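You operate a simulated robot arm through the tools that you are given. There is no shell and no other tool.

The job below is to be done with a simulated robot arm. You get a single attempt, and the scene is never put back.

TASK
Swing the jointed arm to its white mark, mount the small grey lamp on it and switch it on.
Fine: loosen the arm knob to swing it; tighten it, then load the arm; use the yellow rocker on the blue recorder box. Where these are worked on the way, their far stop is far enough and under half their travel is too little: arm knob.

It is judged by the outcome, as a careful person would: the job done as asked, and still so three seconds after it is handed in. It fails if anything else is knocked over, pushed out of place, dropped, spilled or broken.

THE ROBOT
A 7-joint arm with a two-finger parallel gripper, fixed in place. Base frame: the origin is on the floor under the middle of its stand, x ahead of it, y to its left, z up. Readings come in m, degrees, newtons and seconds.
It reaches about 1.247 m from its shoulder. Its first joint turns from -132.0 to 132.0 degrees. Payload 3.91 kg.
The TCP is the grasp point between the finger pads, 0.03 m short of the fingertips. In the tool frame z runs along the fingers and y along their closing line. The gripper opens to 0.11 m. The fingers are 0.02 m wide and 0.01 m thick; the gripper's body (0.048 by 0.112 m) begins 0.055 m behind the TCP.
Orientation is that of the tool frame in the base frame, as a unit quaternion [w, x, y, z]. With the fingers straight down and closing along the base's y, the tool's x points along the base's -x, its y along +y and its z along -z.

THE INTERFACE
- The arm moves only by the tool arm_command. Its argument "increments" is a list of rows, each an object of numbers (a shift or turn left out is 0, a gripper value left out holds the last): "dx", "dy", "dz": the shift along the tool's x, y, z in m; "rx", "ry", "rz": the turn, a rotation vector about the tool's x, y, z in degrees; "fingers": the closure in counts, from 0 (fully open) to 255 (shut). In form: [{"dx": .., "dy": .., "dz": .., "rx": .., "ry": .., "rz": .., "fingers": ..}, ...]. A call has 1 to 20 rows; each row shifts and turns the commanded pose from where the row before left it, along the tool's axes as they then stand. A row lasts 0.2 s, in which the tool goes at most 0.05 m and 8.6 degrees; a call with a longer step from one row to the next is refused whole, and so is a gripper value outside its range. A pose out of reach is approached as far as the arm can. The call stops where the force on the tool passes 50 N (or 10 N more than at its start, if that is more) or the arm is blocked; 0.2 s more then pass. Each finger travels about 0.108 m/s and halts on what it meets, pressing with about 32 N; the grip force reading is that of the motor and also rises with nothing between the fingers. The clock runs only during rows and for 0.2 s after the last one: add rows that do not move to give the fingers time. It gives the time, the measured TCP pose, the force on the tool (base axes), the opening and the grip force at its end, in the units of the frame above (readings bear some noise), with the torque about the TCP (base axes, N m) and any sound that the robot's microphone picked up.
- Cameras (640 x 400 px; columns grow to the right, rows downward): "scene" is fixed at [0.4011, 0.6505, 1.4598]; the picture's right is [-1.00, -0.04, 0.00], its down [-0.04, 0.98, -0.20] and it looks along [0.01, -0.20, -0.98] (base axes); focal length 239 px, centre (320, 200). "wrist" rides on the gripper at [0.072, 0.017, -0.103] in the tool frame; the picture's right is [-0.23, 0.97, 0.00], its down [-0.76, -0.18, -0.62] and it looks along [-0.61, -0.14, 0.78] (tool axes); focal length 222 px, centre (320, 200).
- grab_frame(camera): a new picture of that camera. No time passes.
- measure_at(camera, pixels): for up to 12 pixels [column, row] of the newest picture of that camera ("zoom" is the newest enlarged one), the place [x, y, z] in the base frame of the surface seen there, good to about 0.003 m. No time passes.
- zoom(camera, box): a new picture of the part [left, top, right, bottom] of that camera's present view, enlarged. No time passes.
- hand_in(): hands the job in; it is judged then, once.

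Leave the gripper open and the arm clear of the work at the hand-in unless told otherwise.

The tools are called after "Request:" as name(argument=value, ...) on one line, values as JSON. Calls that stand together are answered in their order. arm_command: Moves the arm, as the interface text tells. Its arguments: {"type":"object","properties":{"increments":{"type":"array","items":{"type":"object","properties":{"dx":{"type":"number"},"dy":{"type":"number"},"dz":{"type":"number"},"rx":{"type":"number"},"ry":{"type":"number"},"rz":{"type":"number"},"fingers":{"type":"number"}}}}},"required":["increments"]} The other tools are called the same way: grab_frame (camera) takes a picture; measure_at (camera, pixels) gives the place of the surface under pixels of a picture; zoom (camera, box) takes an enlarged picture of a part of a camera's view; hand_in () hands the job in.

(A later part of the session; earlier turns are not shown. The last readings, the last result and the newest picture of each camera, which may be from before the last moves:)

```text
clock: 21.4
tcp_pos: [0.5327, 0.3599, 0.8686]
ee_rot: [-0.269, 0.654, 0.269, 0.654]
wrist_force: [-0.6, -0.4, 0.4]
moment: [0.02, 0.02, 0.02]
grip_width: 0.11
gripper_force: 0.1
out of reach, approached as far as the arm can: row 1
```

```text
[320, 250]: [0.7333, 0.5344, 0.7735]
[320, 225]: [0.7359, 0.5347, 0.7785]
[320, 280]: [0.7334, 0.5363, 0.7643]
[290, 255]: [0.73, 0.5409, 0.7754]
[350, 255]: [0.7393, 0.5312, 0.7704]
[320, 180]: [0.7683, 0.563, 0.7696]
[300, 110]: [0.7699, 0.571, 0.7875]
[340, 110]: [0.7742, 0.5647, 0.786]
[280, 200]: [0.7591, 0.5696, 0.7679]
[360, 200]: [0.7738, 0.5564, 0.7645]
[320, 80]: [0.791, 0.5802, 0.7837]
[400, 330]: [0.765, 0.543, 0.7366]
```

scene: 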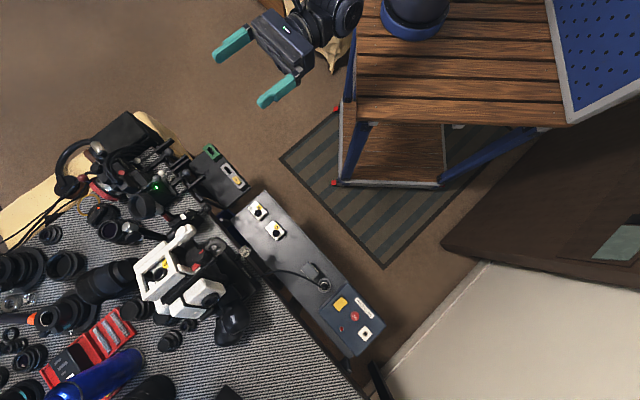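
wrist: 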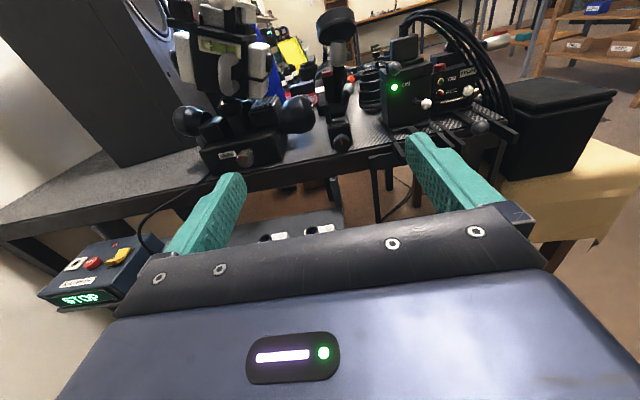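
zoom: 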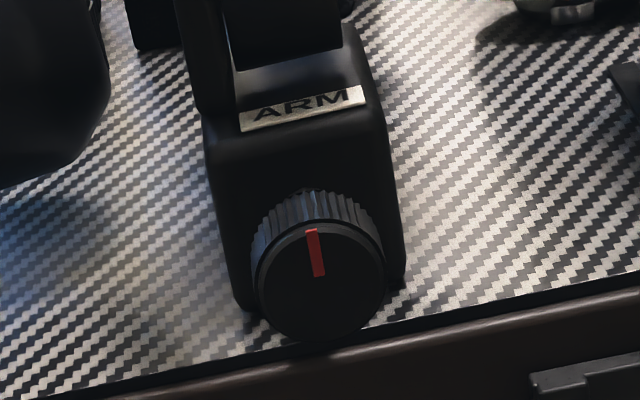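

The knob face is centred at about (0.733, 0.536, 0.764), its radius is about 0.014 m and its axis is at 45 degrees. The red pointer is near 12 o'clock. I'll measure the bench edge around the knob so the fingers clear it while turning.

Request:
measure_at(camera="zoom", pixels=[[200, 350], [200, 366], [200, 385], [450, 300], [450, 318], [450, 340], [420, 280], [230, 310], [318, 283], [318, 310], [260, 285], [380, 275]])

Request:
zoom(camera="wrist", box=[318, 60, 366, 110])

Request:
measure_at(camera="zoom", pixels=[[235, 60], [235, 110], [235, 160], [170, 150], [140, 265], [180, 300], [160, 200], [190, 380], [300, 380], [265, 230], [270, 300], [250, 20]])

```text
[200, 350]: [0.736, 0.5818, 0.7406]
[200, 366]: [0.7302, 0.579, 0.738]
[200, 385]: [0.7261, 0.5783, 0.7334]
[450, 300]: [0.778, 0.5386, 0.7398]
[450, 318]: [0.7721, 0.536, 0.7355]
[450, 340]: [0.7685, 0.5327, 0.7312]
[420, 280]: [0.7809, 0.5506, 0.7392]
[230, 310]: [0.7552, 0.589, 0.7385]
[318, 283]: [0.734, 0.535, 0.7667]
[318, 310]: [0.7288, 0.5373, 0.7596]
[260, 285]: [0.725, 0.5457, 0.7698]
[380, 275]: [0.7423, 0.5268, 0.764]
```

```text
8.00 times, centred on (342, 85) of wrist
```

zoom: 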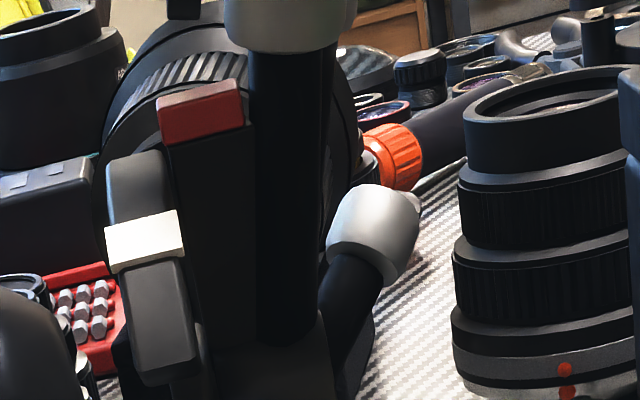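

```text
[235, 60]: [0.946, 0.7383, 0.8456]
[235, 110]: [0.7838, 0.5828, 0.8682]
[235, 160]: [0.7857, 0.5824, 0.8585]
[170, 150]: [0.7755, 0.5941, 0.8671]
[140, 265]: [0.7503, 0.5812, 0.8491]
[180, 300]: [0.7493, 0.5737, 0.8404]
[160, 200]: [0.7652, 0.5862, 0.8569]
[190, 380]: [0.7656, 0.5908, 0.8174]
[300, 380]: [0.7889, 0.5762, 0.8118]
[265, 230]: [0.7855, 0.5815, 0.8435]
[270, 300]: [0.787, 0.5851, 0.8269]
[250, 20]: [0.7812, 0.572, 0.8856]
```

The whole knob overhangs the bench edge: the edge is at s=0.925 along the 45 degree direction and the knob face at s=0.898. So with fingertips only about 20 mm past the face the gripper can roll freely. I'll close the fingers to about 54 mm and go to a standoff about 40 mm (tip to face) in front of the knob at z 0.7645.

Request:
arm_command(increments=[{"dx": -0.0208, "dy": 0.0033, "dz": 0.035, "fingers": 130}, {"dx": -0.0208, "dy": 0.0033, "dz": 0.035}, {"dx": -0.0208, "dy": 0.0033, "dz": 0.035}, {"dx": -0.0208, "dy": 0.0033, "dz": 0.035}, {"dx": -0.0208, "dy": 0.0033, "dz": 0.035}, {}])

Request:
grab_frame(camera="wrist")

```text
clock: 22.8
tcp_pos: [0.6717, 0.473, 0.7629]
ee_rot: [-0.269, 0.654, 0.269, 0.654]
wrist_force: [-0.2, 1.1, -0.1]
moment: [-0.03, -0.04, -0.03]
grip_width: 0.0537
gripper_force: 0.0
```

```text
taken
```

wrist: 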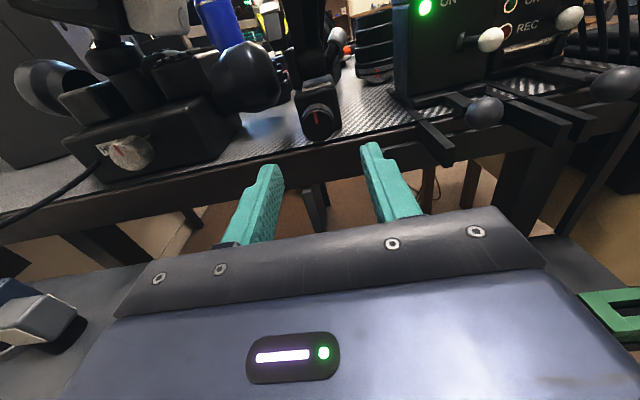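

The fingers are lined up below and in front of the knob, seen at about (318,122). I'll enlarge and re-measure its face centre from here.

Request:
zoom(camera="wrist", box=[280, 70, 360, 150])

Request:
measure_at(camera="zoom", pixels=[[310, 250], [310, 215], [310, 290], [270, 255], [350, 250], [310, 320], [285, 270], [335, 270], [280, 180], [340, 170], [250, 250], [375, 240]])

```text
5.00 times, centred on (320, 110) of wrist
```

zoom: 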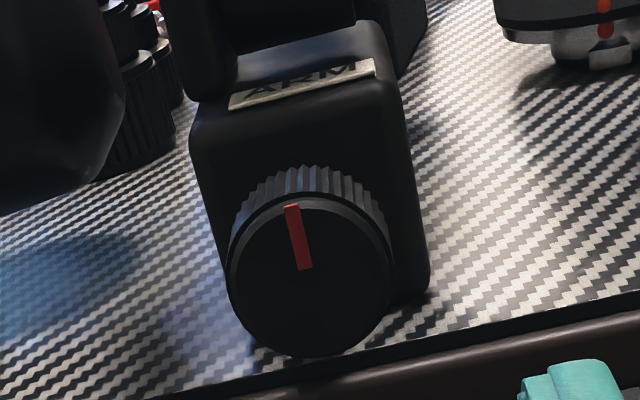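

```text
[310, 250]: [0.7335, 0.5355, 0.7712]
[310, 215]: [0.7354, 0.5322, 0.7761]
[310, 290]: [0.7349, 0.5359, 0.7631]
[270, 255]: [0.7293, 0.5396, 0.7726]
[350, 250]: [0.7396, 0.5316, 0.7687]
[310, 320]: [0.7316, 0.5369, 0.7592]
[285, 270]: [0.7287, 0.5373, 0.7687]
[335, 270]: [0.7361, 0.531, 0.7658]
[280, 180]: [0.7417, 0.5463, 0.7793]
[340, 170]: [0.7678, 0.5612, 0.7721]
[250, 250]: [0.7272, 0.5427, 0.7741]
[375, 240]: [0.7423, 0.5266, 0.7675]
```

The face centre is at about (0.734, 0.536, 0.766). I'll advance 78 mm so the tips sit about 20 mm past the face, rising 3 mm, then close the fingers on the knob.

Request:
arm_command(increments=[{"dx": 0.001, "dz": 0.02}, {"dx": 0.001, "dz": 0.02}, {"dx": 0.001, "dz": 0.02}, {"dz": 0.018, "dy": -0.0006}, {"fingers": 255}, {}, {}, {}])

Request:
grab_frame(camera="wrist")

```text
clock: 24.6
tcp_pos: [0.7233, 0.5276, 0.7671]
ee_rot: [-0.27, 0.654, 0.27, 0.653]
wrist_force: [-4.4, 8.2, -1.6]
moment: [-0.22, 0.17, 0.82]
grip_width: 0.0301
gripper_force: 44.6
```

```text
taken
```

wrist: 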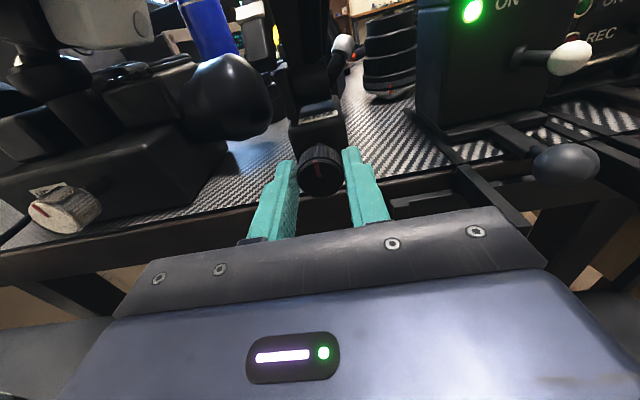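

The knob is gripped at 30.1 mm with a sideways force of about 9 N, so I'm slightly off-centre. I'll relieve it by shifting about 1.5 mm in tool -y.

Request:
arm_command(increments=[{"dy": -0.0015}, {}])

```text
clock: 25.2
tcp_pos: [0.7247, 0.5273, 0.768]
ee_rot: [-0.269, 0.654, 0.269, 0.654]
wrist_force: [-5.0, -14.8, -2.4]
moment: [-0.28, 0.28, 0.33]
grip_width: 0.0304
gripper_force: 45.6
```

The lateral force flipped sign, from about -9 to +7 N, so I overshot by about half. I'll go back 0.7 mm.

Request:
arm_command(increments=[{"dy": 0.0007}, {}])

```text
clock: 25.8
tcp_pos: [0.7241, 0.5271, 0.7671]
ee_rot: [-0.27, 0.654, 0.27, 0.654]
wrist_force: [-5.0, -9.9, -5.7]
moment: [0.02, -0.1, 0.29]
grip_width: 0.0305
gripper_force: 45.3
```

The forces are small enough now. I'll start loosening: roll -24 degrees, counter-clockwise seen from the front, and read the torque.

Request:
arm_command(increments=[{"rz": -6}, {"rz": -6}, {"rz": -6}, {"rz": -6}, {}])

Request:
zoom(camera="wrist", box=[260, 80, 380, 220])

```text
clock: 27.0
tcp_pos: [0.7253, 0.5281, 0.7689]
ee_rot: [-0.128, 0.583, 0.402, 0.695]
wrist_force: [-5.2, -0.3, -15.3]
moment: [-0.29, 0.28, 0.76]
grip_width: 0.0301
gripper_force: 45.0
```

```text
2.86 times, centred on (320, 150) of wrist
```

zoom: 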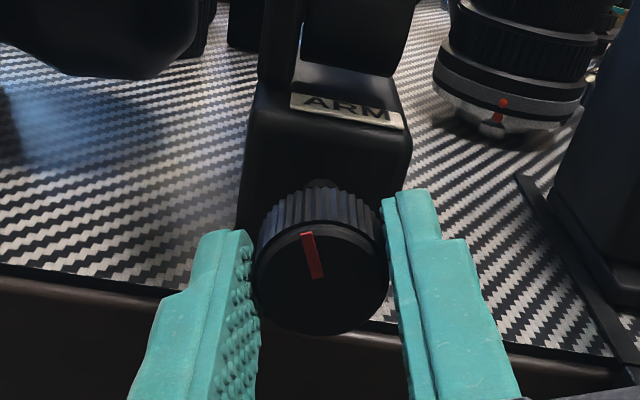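

The pointer keeps its place relative to the fingers, so the knob turned with them by 24 degrees. There's a downward force of about 15 N on the tool, so I'm about 1.5 mm high. I'll correct that and keep turning.

Request:
arm_command(increments=[{"dx": -0.0013, "dy": -0.0006}, {"rz": -6}, {"rz": -6}, {"rz": -6}, {"rz": -6}, {}])

Request:
zoom(camera="wrist", box=[260, 80, 380, 220])

```text
clock: 28.4
tcp_pos: [0.7225, 0.5281, 0.7669]
ee_rot: [0.021, 0.487, 0.512, 0.707]
wrist_force: [-6.7, 16.8, 5.9]
moment: [-0.14, 0.14, 0.66]
grip_width: 0.0301
gripper_force: 44.8
```

```text
2.86 times, centred on (320, 150) of wrist
```

zoom: 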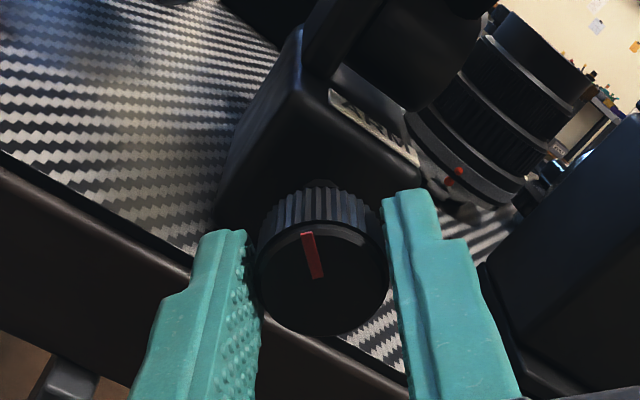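

The knob has now turned 48 degrees with the pointer still following. I'll make a small centring correction and continue.

Request:
arm_command(increments=[{"dx": 0.0012, "dy": -0.0004}, {"rz": -6}, {"rz": -6}, {"rz": -6}, {"rz": -6}, {}])

Request:
zoom(camera="wrist", box=[260, 80, 380, 220])

```text
clock: 29.8
tcp_pos: [0.724, 0.5288, 0.7665]
ee_rot: [0.166, 0.37, 0.602, 0.687]
wrist_force: [-16.3, -0.8, -5.7]
moment: [0.03, -0.02, -0.49]
grip_width: 0.0302
gripper_force: 44.8
```

```text
2.86 times, centred on (320, 150) of wrist
```

zoom: 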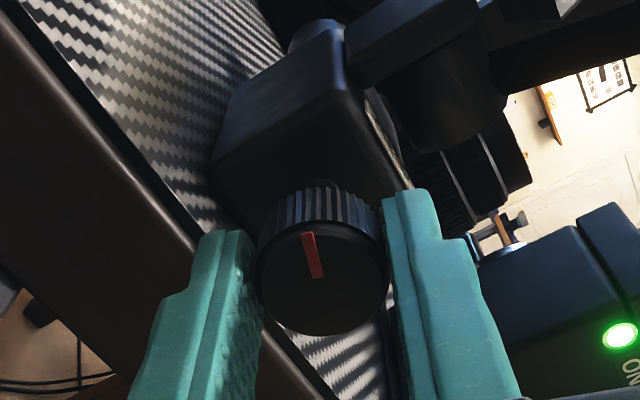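

At 72 degrees it still follows. I'll continue with another small correction and 24 degrees more.

Request:
arm_command(increments=[{"dx": 0.0007, "dy": -0.0006}, {"rz": -6}, {"rz": -6}, {"rz": -6}, {"rz": -6}, {}])

Request:
zoom(camera="wrist", box=[260, 80, 380, 220])

```text
clock: 31.2
tcp_pos: [0.723, 0.5287, 0.7652]
ee_rot: [0.305, 0.238, 0.666, 0.637]
wrist_force: [-5.2, 3.4, -24.1]
moment: [0.22, 0.24, -0.22]
grip_width: 0.0301
gripper_force: 44.8
```

```text
2.86 times, centred on (320, 150) of wrist
```

zoom: 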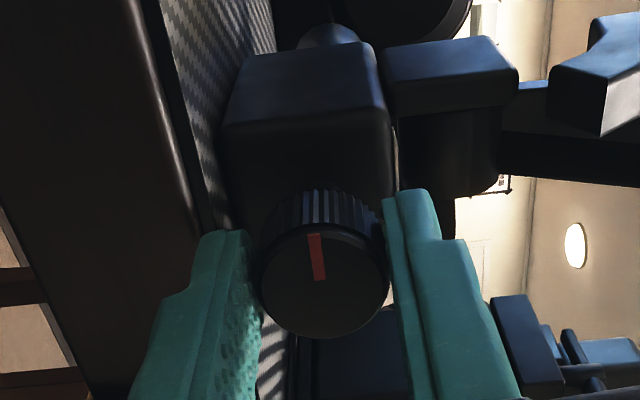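

The pointer now lags the fingers by about 10 degrees and there's a torque of about 0.3 N m about the knob axis. The knob has reached its loose stop after roughly 85–90 degrees. I'll open the fingers to about 54 mm and back straight out.

Request:
arm_command(increments=[{"fingers": 130}, {}, {"dz": -0.02}, {"dz": -0.03}, {"dz": -0.04}, {"dz": -0.04}, {"dz": -0.04}])

Request:
grab_frame(camera="wrist")

Request:
zoom(camera="scene", box=[125, 180, 215, 240])

```text
clock: 32.8
tcp_pos: [0.6038, 0.4076, 0.7669]
ee_rot: [0.305, 0.238, 0.666, 0.638]
wrist_force: [0.0, 0.4, 0.6]
moment: [0.0, 0.0, 0.04]
grip_width: 0.0541
gripper_force: 0.0
```

```text
taken
```

wrist: 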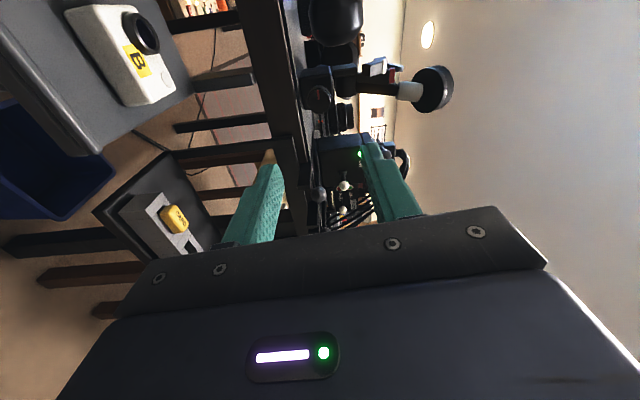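

```text
6.67 times, centred on (170, 210) of scene
```

zoom: 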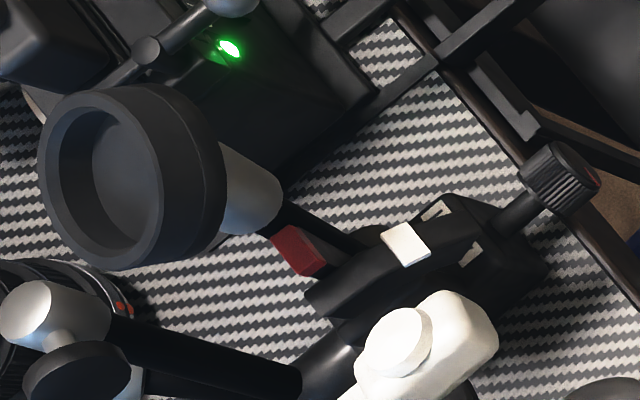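

The arm itself hasn't moved, and the knob pointer is now on the side. I'll check it close up in the wrist view.

Request:
zoom(camera="wrist", box=[290, 60, 350, 120])

Request:
zoom(camera="wrist", box=[290, 30, 470, 150])

```text
6.67 times, centred on (320, 90) of wrist
```

zoom: 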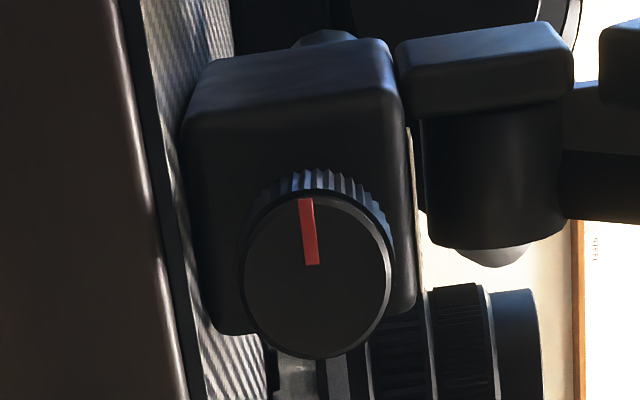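

```text
3.33 times, centred on (380, 90) of wrist
```

zoom: 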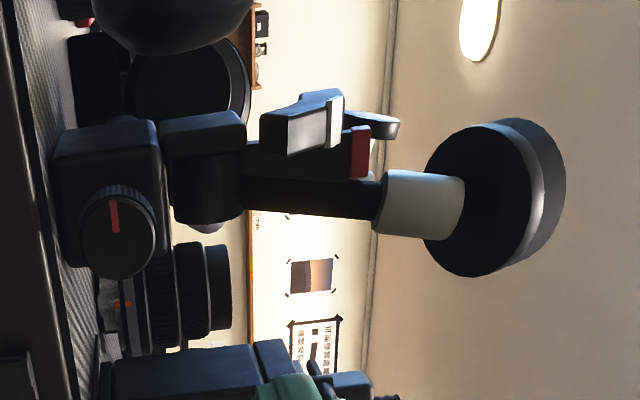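

Seen sideways, image right is up. The hinge is a short cylinder along the bench-edge direction, the rod rises to a pale collar, and the dish tilts away. So the arm swings in the vertical plane facing me. I'll measure the collar, dish, flag and mark precisely.

Request:
measure_at(camera="zoom", pixels=[[390, 205], [425, 205], [455, 205], [425, 180], [425, 230], [480, 140], [450, 180], [470, 265], [500, 200], [530, 130], [555, 190], [515, 265]])

Request:
measure_at(camera="zoom", pixels=[[334, 118], [330, 140], [338, 100], [360, 140], [362, 168], [360, 155], [300, 120], [265, 130], [310, 195], [260, 190], [200, 180], [205, 130]])

```text
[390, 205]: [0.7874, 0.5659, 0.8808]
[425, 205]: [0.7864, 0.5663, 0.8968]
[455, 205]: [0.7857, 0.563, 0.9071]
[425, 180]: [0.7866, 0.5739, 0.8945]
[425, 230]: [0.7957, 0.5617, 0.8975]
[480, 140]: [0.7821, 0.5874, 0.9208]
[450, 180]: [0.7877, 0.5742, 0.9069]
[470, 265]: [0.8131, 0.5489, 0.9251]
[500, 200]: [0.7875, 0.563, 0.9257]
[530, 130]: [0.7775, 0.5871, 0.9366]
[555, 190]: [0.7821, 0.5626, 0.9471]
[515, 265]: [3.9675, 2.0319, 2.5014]
```

```text
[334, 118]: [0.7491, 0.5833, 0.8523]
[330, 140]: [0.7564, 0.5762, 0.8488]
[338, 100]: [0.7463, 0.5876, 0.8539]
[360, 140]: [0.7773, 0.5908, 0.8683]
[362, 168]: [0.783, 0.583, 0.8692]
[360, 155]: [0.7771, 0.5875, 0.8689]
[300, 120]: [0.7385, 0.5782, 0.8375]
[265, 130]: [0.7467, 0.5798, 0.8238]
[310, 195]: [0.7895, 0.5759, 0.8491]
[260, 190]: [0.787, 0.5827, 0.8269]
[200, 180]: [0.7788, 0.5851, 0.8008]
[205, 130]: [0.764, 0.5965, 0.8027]
```

The collar centre is near (0.795, 0.573, 0.896), the hinge near s=0.979, z=0.80, and the flag needs to swing about 27 degrees toward me to the mark. I'll check the grey-capped rod behind the collar so the fingertips don't touch it, then roll back to level at this safe standoff.

Request:
measure_at(camera="zoom", pixels=[[375, 123], [390, 128], [355, 118], [410, 200], [375, 160], [372, 205]])

Request:
arm_command(increments=[{"rz": 8}, {"rz": 8}, {"rz": 8}, {"rz": 8}, {"rz": 8}, {"rz": 8}, {"rz": 8}, {"rz": 8}, {"rz": 8}, {"rz": 8}, {"rz": 8}, {"rz": 8}])

Request:
arm_command(increments=[{"dx": 0.03}, {"dx": 0.03}, {"dx": 0.03}, {"dx": 0.03, "dy": 0.008}, {"dx": 0.01, "dy": 0.01}, {}])

Request:
grab_frame(camera="wrist")

Request:
zoom(camera="wrist", box=[260, 0, 380, 160])

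```text
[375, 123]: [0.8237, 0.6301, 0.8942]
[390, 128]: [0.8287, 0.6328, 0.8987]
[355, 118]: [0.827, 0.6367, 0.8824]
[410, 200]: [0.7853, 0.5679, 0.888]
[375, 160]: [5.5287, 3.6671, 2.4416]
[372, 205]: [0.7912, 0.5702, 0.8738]
```

```text
clock: 35.4
tcp_pos: [0.6034, 0.4097, 0.7682]
ee_rot: [-0.27, 0.654, 0.269, 0.654]
wrist_force: [0.3, 0.6, 0.2]
moment: [-0.01, -0.04, 0.01]
grip_width: 0.0537
gripper_force: 0.1
```

```text
clock: 36.8
tcp_pos: [0.6152, 0.3959, 0.8964]
ee_rot: [-0.27, 0.654, 0.27, 0.654]
wrist_force: [0.0, 0.7, 0.1]
moment: [0.01, -0.03, -0.01]
grip_width: 0.0541
gripper_force: 0.1
```

```text
taken
```

wrist: 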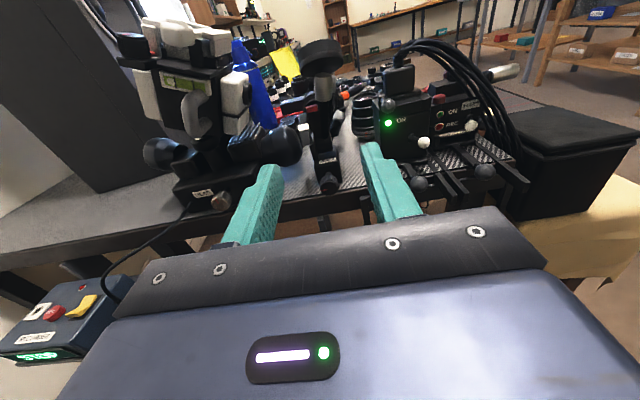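

```text
2.50 times, centred on (320, 80) of wrist
```

zoom: 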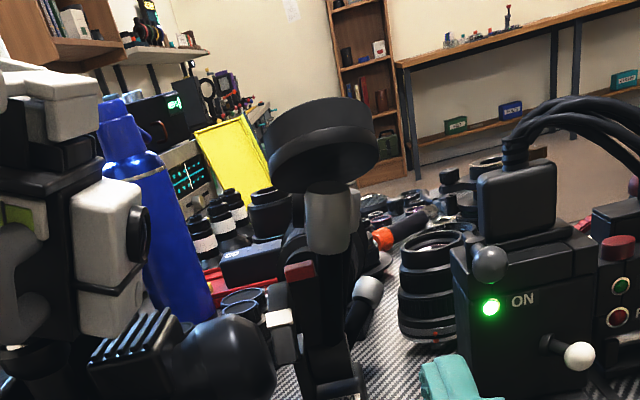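

The view is level again. Before going in, I'll measure obstacles to either side of the approach: the black bulb left at (285,148), the control unit right at (392,130) and its lever balls at (424,142) and (422,177).

Request:
measure_at(camera="wrist", pixels=[[290, 145], [297, 150], [270, 140], [390, 130], [388, 103], [424, 142], [420, 175], [302, 128], [240, 130], [325, 95], [322, 55], [327, 180]])

Request:
zoom(camera="wrist", box=[285, 30, 365, 140])

Request:
measure_at(camera="zoom", pixels=[[308, 160], [325, 180], [345, 180], [325, 205], [325, 225], [310, 190], [340, 200], [330, 100], [280, 110], [390, 110], [290, 250], [265, 290]])

```text
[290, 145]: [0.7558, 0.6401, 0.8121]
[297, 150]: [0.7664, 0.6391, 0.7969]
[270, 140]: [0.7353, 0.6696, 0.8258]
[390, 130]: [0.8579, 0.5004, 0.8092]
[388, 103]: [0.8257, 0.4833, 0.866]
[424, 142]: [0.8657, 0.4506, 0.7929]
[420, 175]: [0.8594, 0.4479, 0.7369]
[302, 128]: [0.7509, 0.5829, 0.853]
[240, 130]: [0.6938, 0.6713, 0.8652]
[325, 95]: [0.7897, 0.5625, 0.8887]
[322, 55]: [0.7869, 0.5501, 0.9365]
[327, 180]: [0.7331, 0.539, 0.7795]
```

```text
3.64 times, centred on (325, 85) of wrist
```

zoom: 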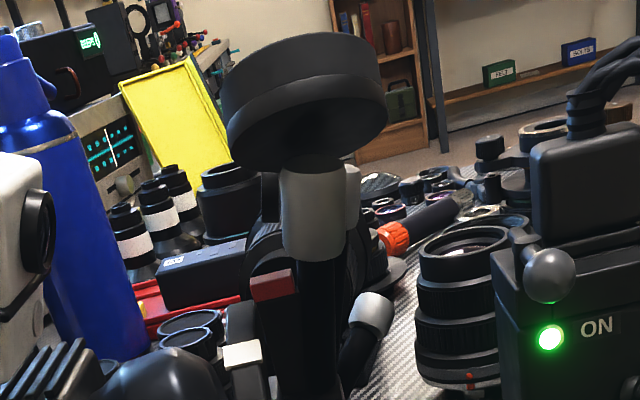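

```text
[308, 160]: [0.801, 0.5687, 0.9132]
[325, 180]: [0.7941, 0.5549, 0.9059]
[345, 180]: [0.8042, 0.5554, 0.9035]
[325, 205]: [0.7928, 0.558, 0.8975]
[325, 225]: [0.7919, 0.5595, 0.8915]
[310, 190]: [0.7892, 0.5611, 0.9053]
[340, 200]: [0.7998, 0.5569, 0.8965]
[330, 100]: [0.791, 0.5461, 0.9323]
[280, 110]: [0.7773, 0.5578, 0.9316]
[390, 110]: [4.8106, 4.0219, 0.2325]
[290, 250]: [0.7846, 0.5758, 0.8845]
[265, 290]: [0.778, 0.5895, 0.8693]
```

Clearances are fine: the ball at right is about 25 mm beyond the gripper body and the bulb at left is lower. The collar centre is at about t=-0.16, z 0.897, diameter about 30 mm. I'll set the opening to about 67 mm and advance 0.18 m to a standoff.

Request:
arm_command(increments=[{"dz": 0.03, "dy": 0.001, "fingers": 100}, {"dz": 0.03, "dy": 0.001}, {"dz": 0.03, "dy": 0.001}, {"dz": 0.03, "dy": 0.001}, {"dz": 0.03}, {"dz": 0.03}, {}])

Request:
grab_frame(camera="wrist")

```text
clock: 38.4
tcp_pos: [0.7473, 0.5206, 0.8955]
ee_rot: [-0.269, 0.654, 0.269, 0.654]
wrist_force: [0.0, 0.1, -0.7]
moment: [0.01, -0.02, 0.02]
grip_width: 0.067
gripper_force: 0.0
```

```text
taken
```

wrist: 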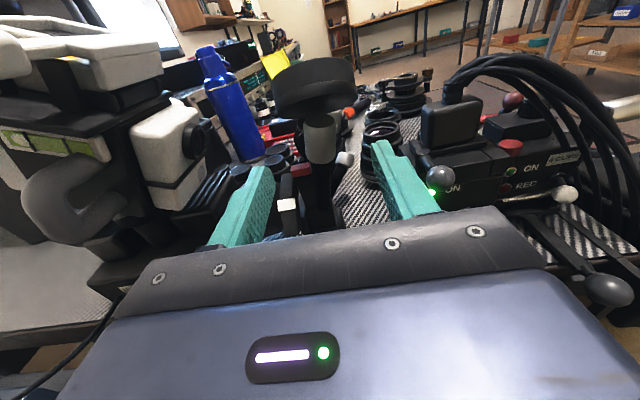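

The fingers straddle the collar at (320,137). I'll advance another 62 mm and close gently around it.

Request:
arm_command(increments=[{"dz": 0.02}, {"dz": 0.02}, {"dz": 0.022}, {}])

Request:
grab_frame(camera="wrist")

Request:
zoom(camera="scene", box=[125, 170, 235, 240])

```text
clock: 39.4
tcp_pos: [0.791, 0.5632, 0.896]
ee_rot: [-0.27, 0.653, 0.27, 0.654]
wrist_force: [0.1, -0.2, -0.3]
moment: [-0.02, -0.02, 0.01]
grip_width: 0.0669
gripper_force: 0.0
```

```text
taken
```

wrist: 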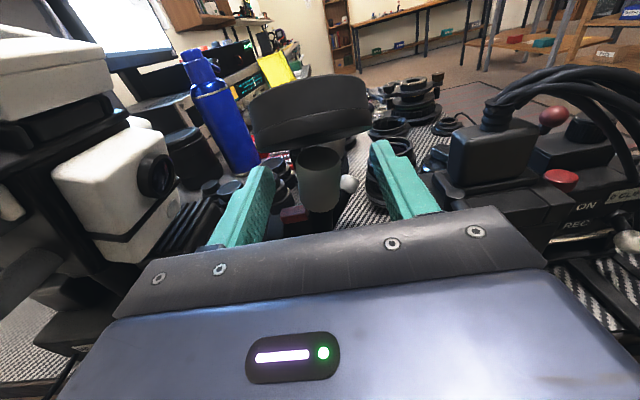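

```text
5.71 times, centred on (180, 205) of scene
```

zoom: 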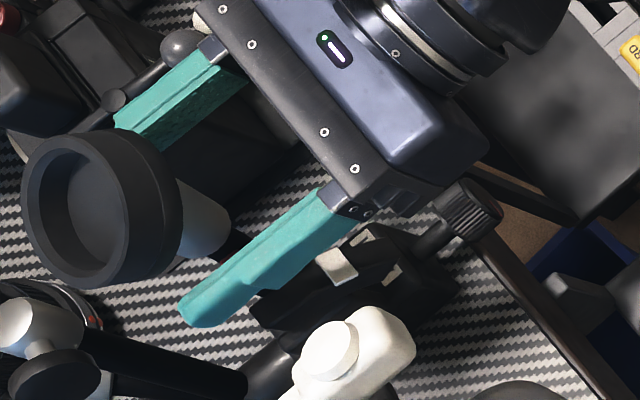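

The collar is between the fingers in both views. I'll close the grip.

Request:
arm_command(increments=[{"fingers": 180}, {"fingers": 255}, {}, {}])

Request:
grab_frame(camera="wrist")

```text
clock: 40.4
tcp_pos: [0.7908, 0.5626, 0.8961]
ee_rot: [-0.27, 0.653, 0.27, 0.654]
wrist_force: [-2.7, 6.1, 0.8]
moment: [0.97, 0.76, 0.13]
grip_width: 0.0297
gripper_force: 45.1
```

```text
taken
```

wrist: 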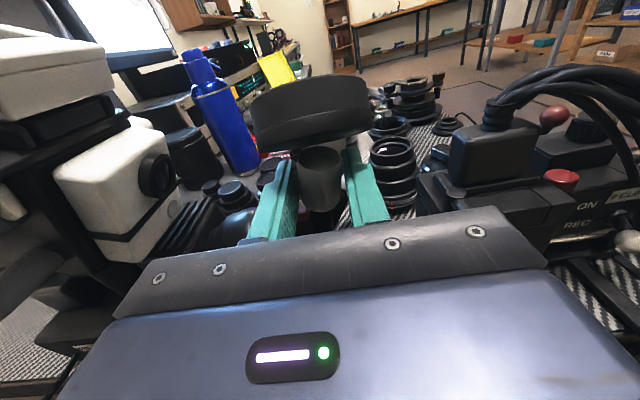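

The collar is gripped at 29.7 mm, but there's a torque of about 1.2 N m about the finger axis, meaning the rod leans slightly to the right compared with my pads. I'll roll +3 degrees to relieve it.

Request:
arm_command(increments=[{"rz": 1.5}, {"rz": 1.5}, {}])

```text
clock: 41.2
tcp_pos: [0.7909, 0.5635, 0.8954]
ee_rot: [-0.286, 0.661, 0.252, 0.647]
wrist_force: [-1.3, 4.8, -2.1]
moment: [0.86, 0.57, 0.08]
grip_width: 0.0286
gripper_force: 45.4
```

Both the torque and the width dropped, so this is the right direction. I'll roll another 6 degrees in steps.

Request:
arm_command(increments=[{"rz": 2}, {"rz": 2}, {"rz": 2}, {}])

Request:
zoom(camera="wrist", box=[240, 60, 400, 230])

```text
clock: 42.2
tcp_pos: [0.7908, 0.5641, 0.8964]
ee_rot: [-0.321, 0.673, 0.217, 0.63]
wrist_force: [-1.3, -4.7, 0.4]
moment: [0.45, 0.9, 0.14]
grip_width: 0.026
gripper_force: 45.6
```

```text
2.35 times, centred on (320, 145) of wrist
```

zoom: 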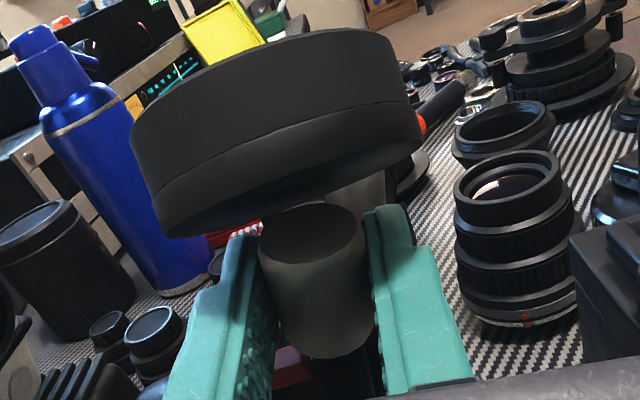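

This close view shows the collar's top as a separate dark ellipse under the dish, with another grey cylinder behind at (358,190). I need to know how the dish is attached, so I'll measure those points.

Request:
measure_at(camera="zoom", pixels=[[355, 190], [375, 195], [315, 235], [290, 225], [340, 225], [315, 262], [315, 300], [250, 160], [200, 120], [350, 80], [280, 195], [350, 160]])

Request:
zoom(camera="wrist", box=[295, 110, 355, 170])

Request:
zoom(camera="scene", box=[125, 180, 185, 230])

```text
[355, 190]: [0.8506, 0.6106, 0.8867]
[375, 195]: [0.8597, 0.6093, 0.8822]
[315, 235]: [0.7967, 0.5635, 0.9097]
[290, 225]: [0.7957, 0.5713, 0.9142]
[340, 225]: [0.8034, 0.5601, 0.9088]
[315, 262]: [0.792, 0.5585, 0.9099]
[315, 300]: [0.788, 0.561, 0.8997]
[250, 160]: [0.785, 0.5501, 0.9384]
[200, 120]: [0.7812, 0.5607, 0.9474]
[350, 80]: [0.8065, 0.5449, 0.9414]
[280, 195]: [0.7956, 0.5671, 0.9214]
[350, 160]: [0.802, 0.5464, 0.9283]
```

```text
6.67 times, centred on (325, 140) of wrist
```

zoom: 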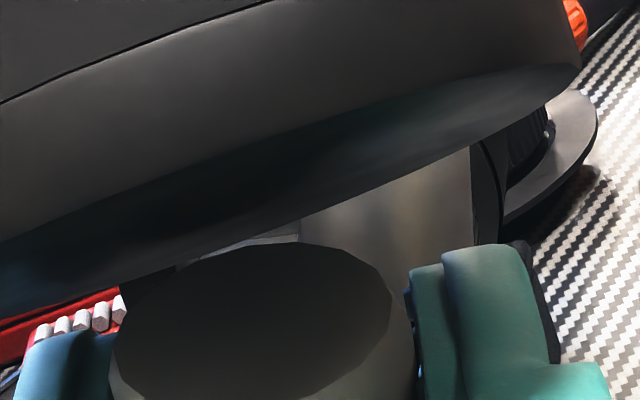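

```text
8.00 times, centred on (155, 205) of scene
```

zoom: 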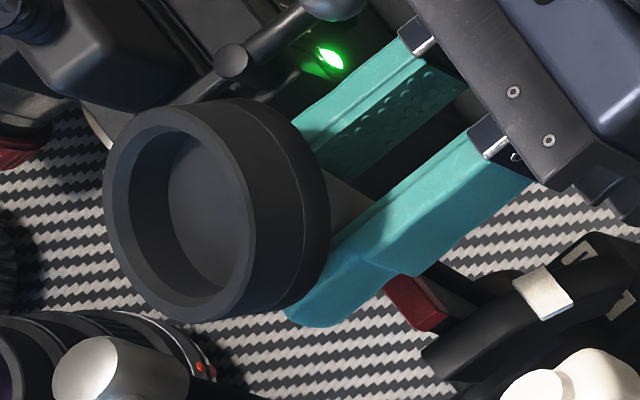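

The dark ellipse is the collar's flat top at z 0.91, and the dish's underside sits just above it and tilts away. The cylinder behind is a separate lens part 65 mm further back. Grip width has dropped to 26 mm as I rolled, so I'll roll a further 4 degrees to finish aligning with the collar.

Request:
arm_command(increments=[{"rz": 2}, {"rz": 2}, {}])

```text
clock: 43.0
tcp_pos: [0.7906, 0.5636, 0.8964]
ee_rot: [-0.342, 0.68, 0.193, 0.619]
wrist_force: [-0.3, -2.5, -1.5]
moment: [-0.96, -0.64, -0.23]
grip_width: 0.0255
gripper_force: 45.2
```

The torque changed sign, so alignment lies in between. I'll roll back 2 degrees, leaving an 11 degree lean.

Request:
arm_command(increments=[{"rz": -2}, {}])

```text
clock: 43.6
tcp_pos: [0.7908, 0.5631, 0.8968]
ee_rot: [-0.331, 0.677, 0.206, 0.625]
wrist_force: [3.9, 0.8, -1.2]
moment: [0.91, 0.56, 0.0]
grip_width: 0.0256
gripper_force: 44.6
```

Within friction, the collar leans about 11 degrees to the right. The dish is level sideways and tilts about 29 degrees away, so the swing is about the bench-parallel hinge. I'll pull toward me along an arc about the hinge, 9 degrees first, watching the forces.

Request:
arm_command(increments=[{"dx": -0.0011, "dy": 0.0002, "dz": -0.005, "rx": 0.57, "ry": 2.95}, {"dx": -0.0011, "dy": 0.0002, "dz": -0.005, "rx": 0.57, "ry": 2.95}, {"dx": -0.0011, "dy": 0.0002, "dz": -0.005, "rx": 0.57, "ry": 2.95}, {}])

Request:
grab_frame(camera="wrist")

Request:
zoom(camera="scene", box=[125, 170, 215, 240])

```text
clock: 44.6
tcp_pos: [0.7799, 0.5528, 0.8927]
ee_rot: [-0.356, 0.622, 0.188, 0.672]
wrist_force: [10.8, 4.2, -10.6]
moment: [1.01, 0.32, -0.01]
grip_width: 0.0255
gripper_force: 45.5
```

```text
taken
```

wrist: 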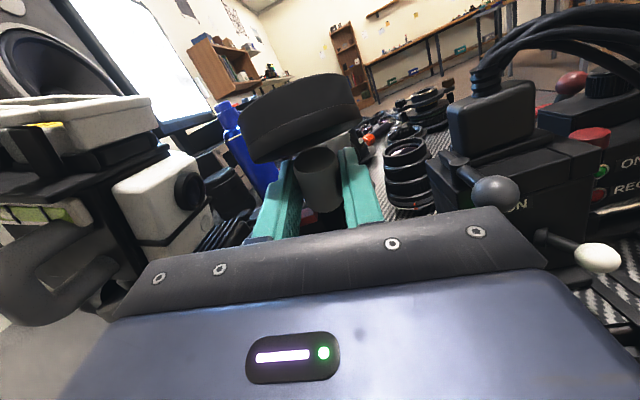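

```text
5.71 times, centred on (170, 205) of scene
```

zoom: 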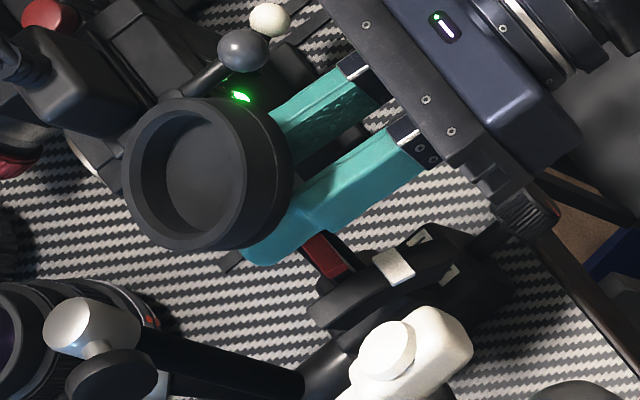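

The arm moves with me, and in the scene view the red flag has moved nearer the white mark. Forces stay around 10 N. I'll measure the flag and mark positions now.

Request:
measure_at(camera="zoom", pixels=[[315, 245], [325, 255], [335, 265], [340, 250], [385, 258], [395, 265], [405, 272], [395, 280], [390, 250], [435, 235], [440, 280], [200, 170]])

Request:
zoom(camera="scene", box=[160, 200, 210, 235])

```text
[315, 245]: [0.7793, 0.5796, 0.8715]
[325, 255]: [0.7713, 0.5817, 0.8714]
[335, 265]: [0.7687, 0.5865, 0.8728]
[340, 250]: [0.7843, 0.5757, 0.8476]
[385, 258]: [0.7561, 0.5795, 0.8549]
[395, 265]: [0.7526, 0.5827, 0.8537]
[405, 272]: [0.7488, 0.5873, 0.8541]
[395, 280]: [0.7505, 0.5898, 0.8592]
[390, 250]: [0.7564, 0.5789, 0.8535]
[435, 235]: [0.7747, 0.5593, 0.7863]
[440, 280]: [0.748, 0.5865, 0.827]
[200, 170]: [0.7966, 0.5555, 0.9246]
```

```text
11.43 times, centred on (185, 218) of scene
```

zoom: 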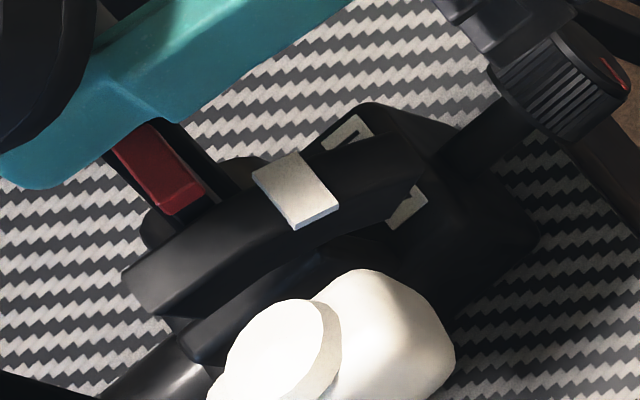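

The flag has moved from about 8 to about 17 degrees on the arc, with the mark at about 33 degrees. To pin down the hinge centre I'll measure along the curved plate's top.

Request:
measure_at(camera="zoom", pixels=[[145, 275], [180, 250], [215, 230], [250, 210], [275, 190], [300, 190], [325, 190], [350, 165], [380, 155], [400, 150], [150, 170], [180, 195]])

```text
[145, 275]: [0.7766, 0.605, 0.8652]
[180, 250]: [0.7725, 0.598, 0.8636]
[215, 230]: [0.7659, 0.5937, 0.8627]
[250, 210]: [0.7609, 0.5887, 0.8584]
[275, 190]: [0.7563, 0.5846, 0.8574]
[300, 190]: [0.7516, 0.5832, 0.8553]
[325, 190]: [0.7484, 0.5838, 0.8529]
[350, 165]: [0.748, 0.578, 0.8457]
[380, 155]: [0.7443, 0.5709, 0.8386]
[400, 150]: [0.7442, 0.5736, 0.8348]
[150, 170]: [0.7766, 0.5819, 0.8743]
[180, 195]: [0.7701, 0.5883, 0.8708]
```

The plate arc fits a hinge centre at s=0.983, z=0.8045. The mark is at about 37 degrees and the flag at about 18, so about 19 degrees remain. I'll continue with 12 degrees about this refined centre.

Request:
arm_command(increments=[{"dx": -0.0014, "dy": 0.0003, "dz": -0.0049, "rx": 0.57, "ry": 2.95}, {"dx": -0.0014, "dy": 0.0003, "dz": -0.0049, "rx": 0.57, "ry": 2.95}, {"dx": -0.0014, "dy": 0.0003, "dz": -0.0049, "rx": 0.57, "ry": 2.95}, {"dx": -0.0014, "dy": 0.0003, "dz": -0.0049, "rx": 0.57, "ry": 2.95}, {}])

Request:
zoom(camera="scene", box=[125, 170, 215, 240])

Request:
zoom(camera="scene", box=[160, 200, 210, 235])

```text
clock: 45.8
tcp_pos: [0.7684, 0.5416, 0.8823]
ee_rot: [-0.385, 0.542, 0.164, 0.729]
wrist_force: [8.0, -5.1, -4.9]
moment: [0.52, 0.6, 0.38]
grip_width: 0.0256
gripper_force: 45.1
```

```text
5.71 times, centred on (170, 205) of scene
```

zoom: 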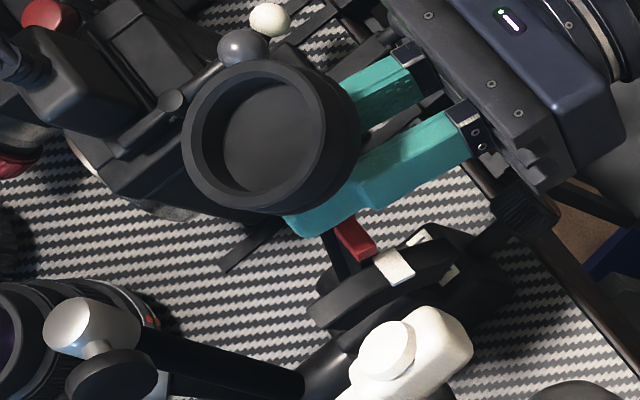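

```text
11.43 times, centred on (185, 218) of scene
```

zoom: 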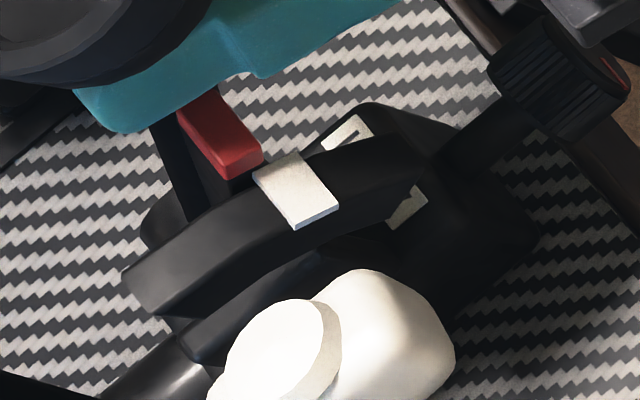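

The flag is nearly beside the mark now. I'll measure the flag's top and dish rim points to judge the remaining angle and the dish tilt.

Request:
measure_at(camera="zoom", pixels=[[205, 115], [220, 130], [235, 145], [215, 150], [245, 140], [262, 155], [230, 178], [296, 190]])

Request:
zoom(camera="scene", box=[140, 170, 190, 215])

Request:
measure_at(camera="zoom", pixels=[[175, 80], [130, 180], [200, 275], [330, 190], [300, 110], [250, 70], [160, 230], [290, 250], [240, 170], [220, 200], [270, 140], [210, 150]])

```text
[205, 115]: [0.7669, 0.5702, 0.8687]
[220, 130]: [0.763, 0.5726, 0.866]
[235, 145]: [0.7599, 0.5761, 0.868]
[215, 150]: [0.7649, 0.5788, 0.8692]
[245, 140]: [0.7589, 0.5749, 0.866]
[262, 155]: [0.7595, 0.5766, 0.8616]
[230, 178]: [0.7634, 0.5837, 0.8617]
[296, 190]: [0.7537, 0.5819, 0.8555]
```

```text
8.89 times, centred on (165, 192) of scene
```

zoom: 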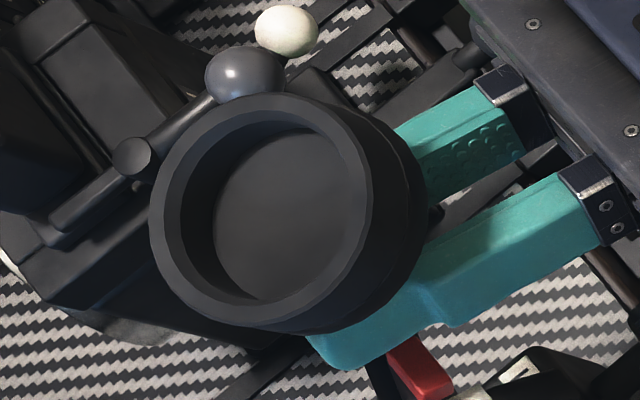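

```text
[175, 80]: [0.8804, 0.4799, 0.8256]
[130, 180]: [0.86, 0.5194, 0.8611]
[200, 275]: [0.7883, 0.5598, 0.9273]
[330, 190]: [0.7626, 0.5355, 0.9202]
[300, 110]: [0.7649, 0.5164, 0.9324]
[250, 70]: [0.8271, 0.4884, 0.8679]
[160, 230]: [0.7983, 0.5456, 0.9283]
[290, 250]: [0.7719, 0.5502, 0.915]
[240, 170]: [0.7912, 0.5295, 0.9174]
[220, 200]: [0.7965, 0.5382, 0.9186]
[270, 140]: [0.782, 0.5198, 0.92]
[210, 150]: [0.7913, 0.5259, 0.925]
```

The flag is at about 31 degrees, the mark at about 37, and the dish rim is still about 6 degrees from level, so these agree. I'll swing about 5.5 degrees more and look closely.

Request:
arm_command(increments=[{"dx": -0.0012, "dy": 0.0002, "dz": -0.0045, "rx": 0.52, "ry": 2.7}, {"dx": -0.0012, "dy": 0.0002, "dz": -0.0045, "rx": 0.52, "ry": 2.7}, {}])

Request:
zoom(camera="scene", box=[140, 170, 190, 215])

Request:
zoom(camera="scene", box=[160, 200, 210, 235])

Request:
measure_at(camera="zoom", pixels=[[230, 115], [245, 130], [260, 145], [270, 130], [275, 145], [255, 110], [240, 150], [296, 190], [275, 178], [320, 200]])

```text
clock: 46.6
tcp_pos: [0.7625, 0.5356, 0.877]
ee_rot: [-0.398, 0.503, 0.153, 0.752]
wrist_force: [10.0, 7.4, 5.0]
moment: [1.49, -0.22, 0.23]
grip_width: 0.0256
gripper_force: 44.6
```

```text
8.89 times, centred on (165, 192) of scene
```

zoom: 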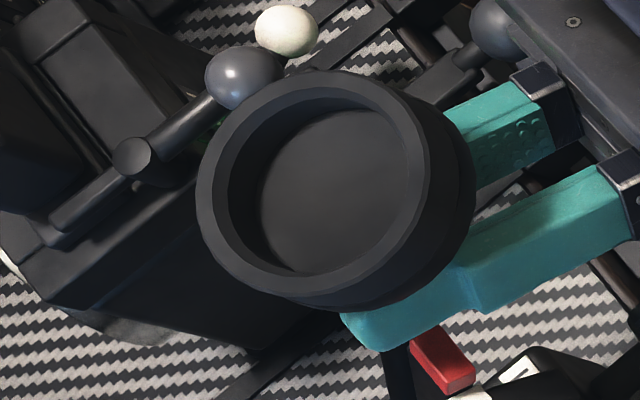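

```text
11.43 times, centred on (185, 218) of scene
```

zoom: 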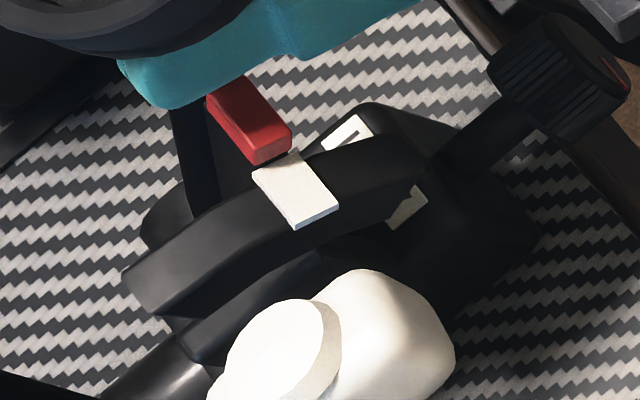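

```text
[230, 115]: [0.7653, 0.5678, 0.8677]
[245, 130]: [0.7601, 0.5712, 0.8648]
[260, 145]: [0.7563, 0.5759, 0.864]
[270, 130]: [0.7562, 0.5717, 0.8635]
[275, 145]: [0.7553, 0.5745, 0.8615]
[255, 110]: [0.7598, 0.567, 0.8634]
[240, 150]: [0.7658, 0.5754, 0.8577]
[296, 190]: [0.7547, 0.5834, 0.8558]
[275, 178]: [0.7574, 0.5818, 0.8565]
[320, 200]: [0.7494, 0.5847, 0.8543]
```

The flag now appears level with the mark. I'll check with the wrist camera from the front, enlarging the flag and mark area.

Request:
grab_frame(camera="wrist")

Request:
zoom(camera="wrist", box=[240, 100, 400, 240])

Request:
zoom(camera="scene", box=[172, 205, 198, 225])

```text
taken
```

wrist: 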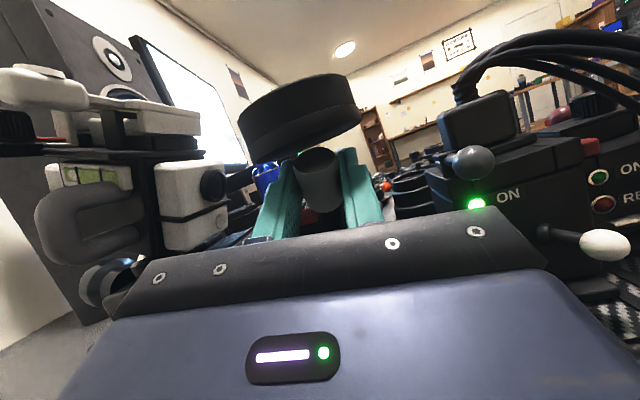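

```text
2.86 times, centred on (320, 170) of wrist
```

zoom: 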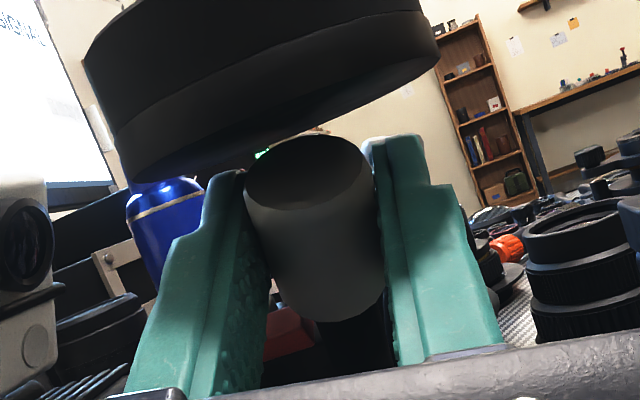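

```text
16.00 times, centred on (185, 215) of scene
```

zoom: 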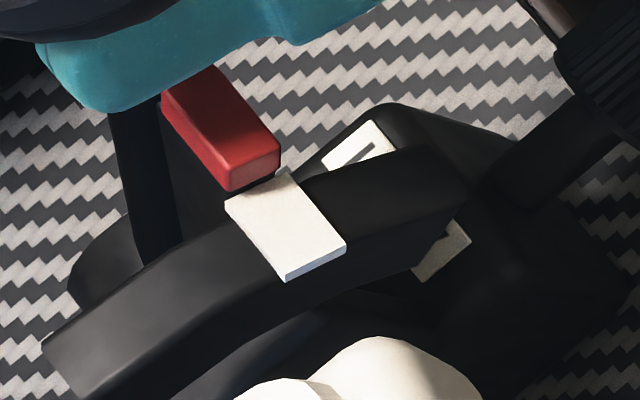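

In the 16x view the red flag's end lines up with the white mark along the hinge direction to within about a millimetre. I'll also check that the dish rim is level.

Request:
zoom(camera="scene", box=[140, 170, 190, 215])

Request:
measure_at(camera="zoom", pixels=[[212, 190], [235, 125], [310, 85], [370, 88], [418, 150], [405, 220], [370, 270], [310, 290], [240, 255], [330, 180], [300, 220], [360, 150]])

```text
8.89 times, centred on (165, 192) of scene
```

zoom: 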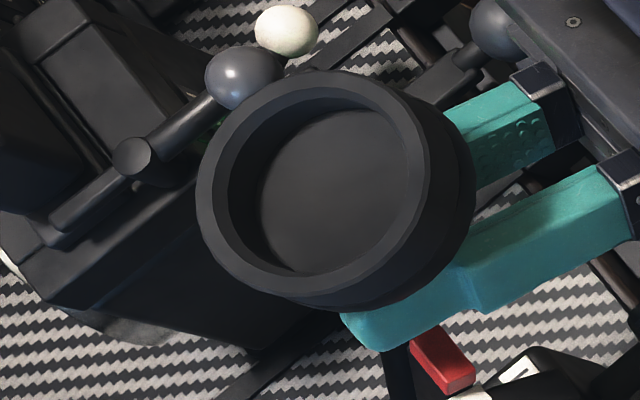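

```text
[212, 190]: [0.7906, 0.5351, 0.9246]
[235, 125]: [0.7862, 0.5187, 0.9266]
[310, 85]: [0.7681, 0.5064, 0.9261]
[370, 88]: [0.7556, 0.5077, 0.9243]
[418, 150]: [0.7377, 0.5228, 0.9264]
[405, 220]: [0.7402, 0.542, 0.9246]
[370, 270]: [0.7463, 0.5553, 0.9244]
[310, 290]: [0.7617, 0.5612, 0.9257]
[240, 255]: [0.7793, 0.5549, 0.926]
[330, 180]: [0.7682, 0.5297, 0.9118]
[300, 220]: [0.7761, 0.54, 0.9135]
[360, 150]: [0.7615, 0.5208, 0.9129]
```

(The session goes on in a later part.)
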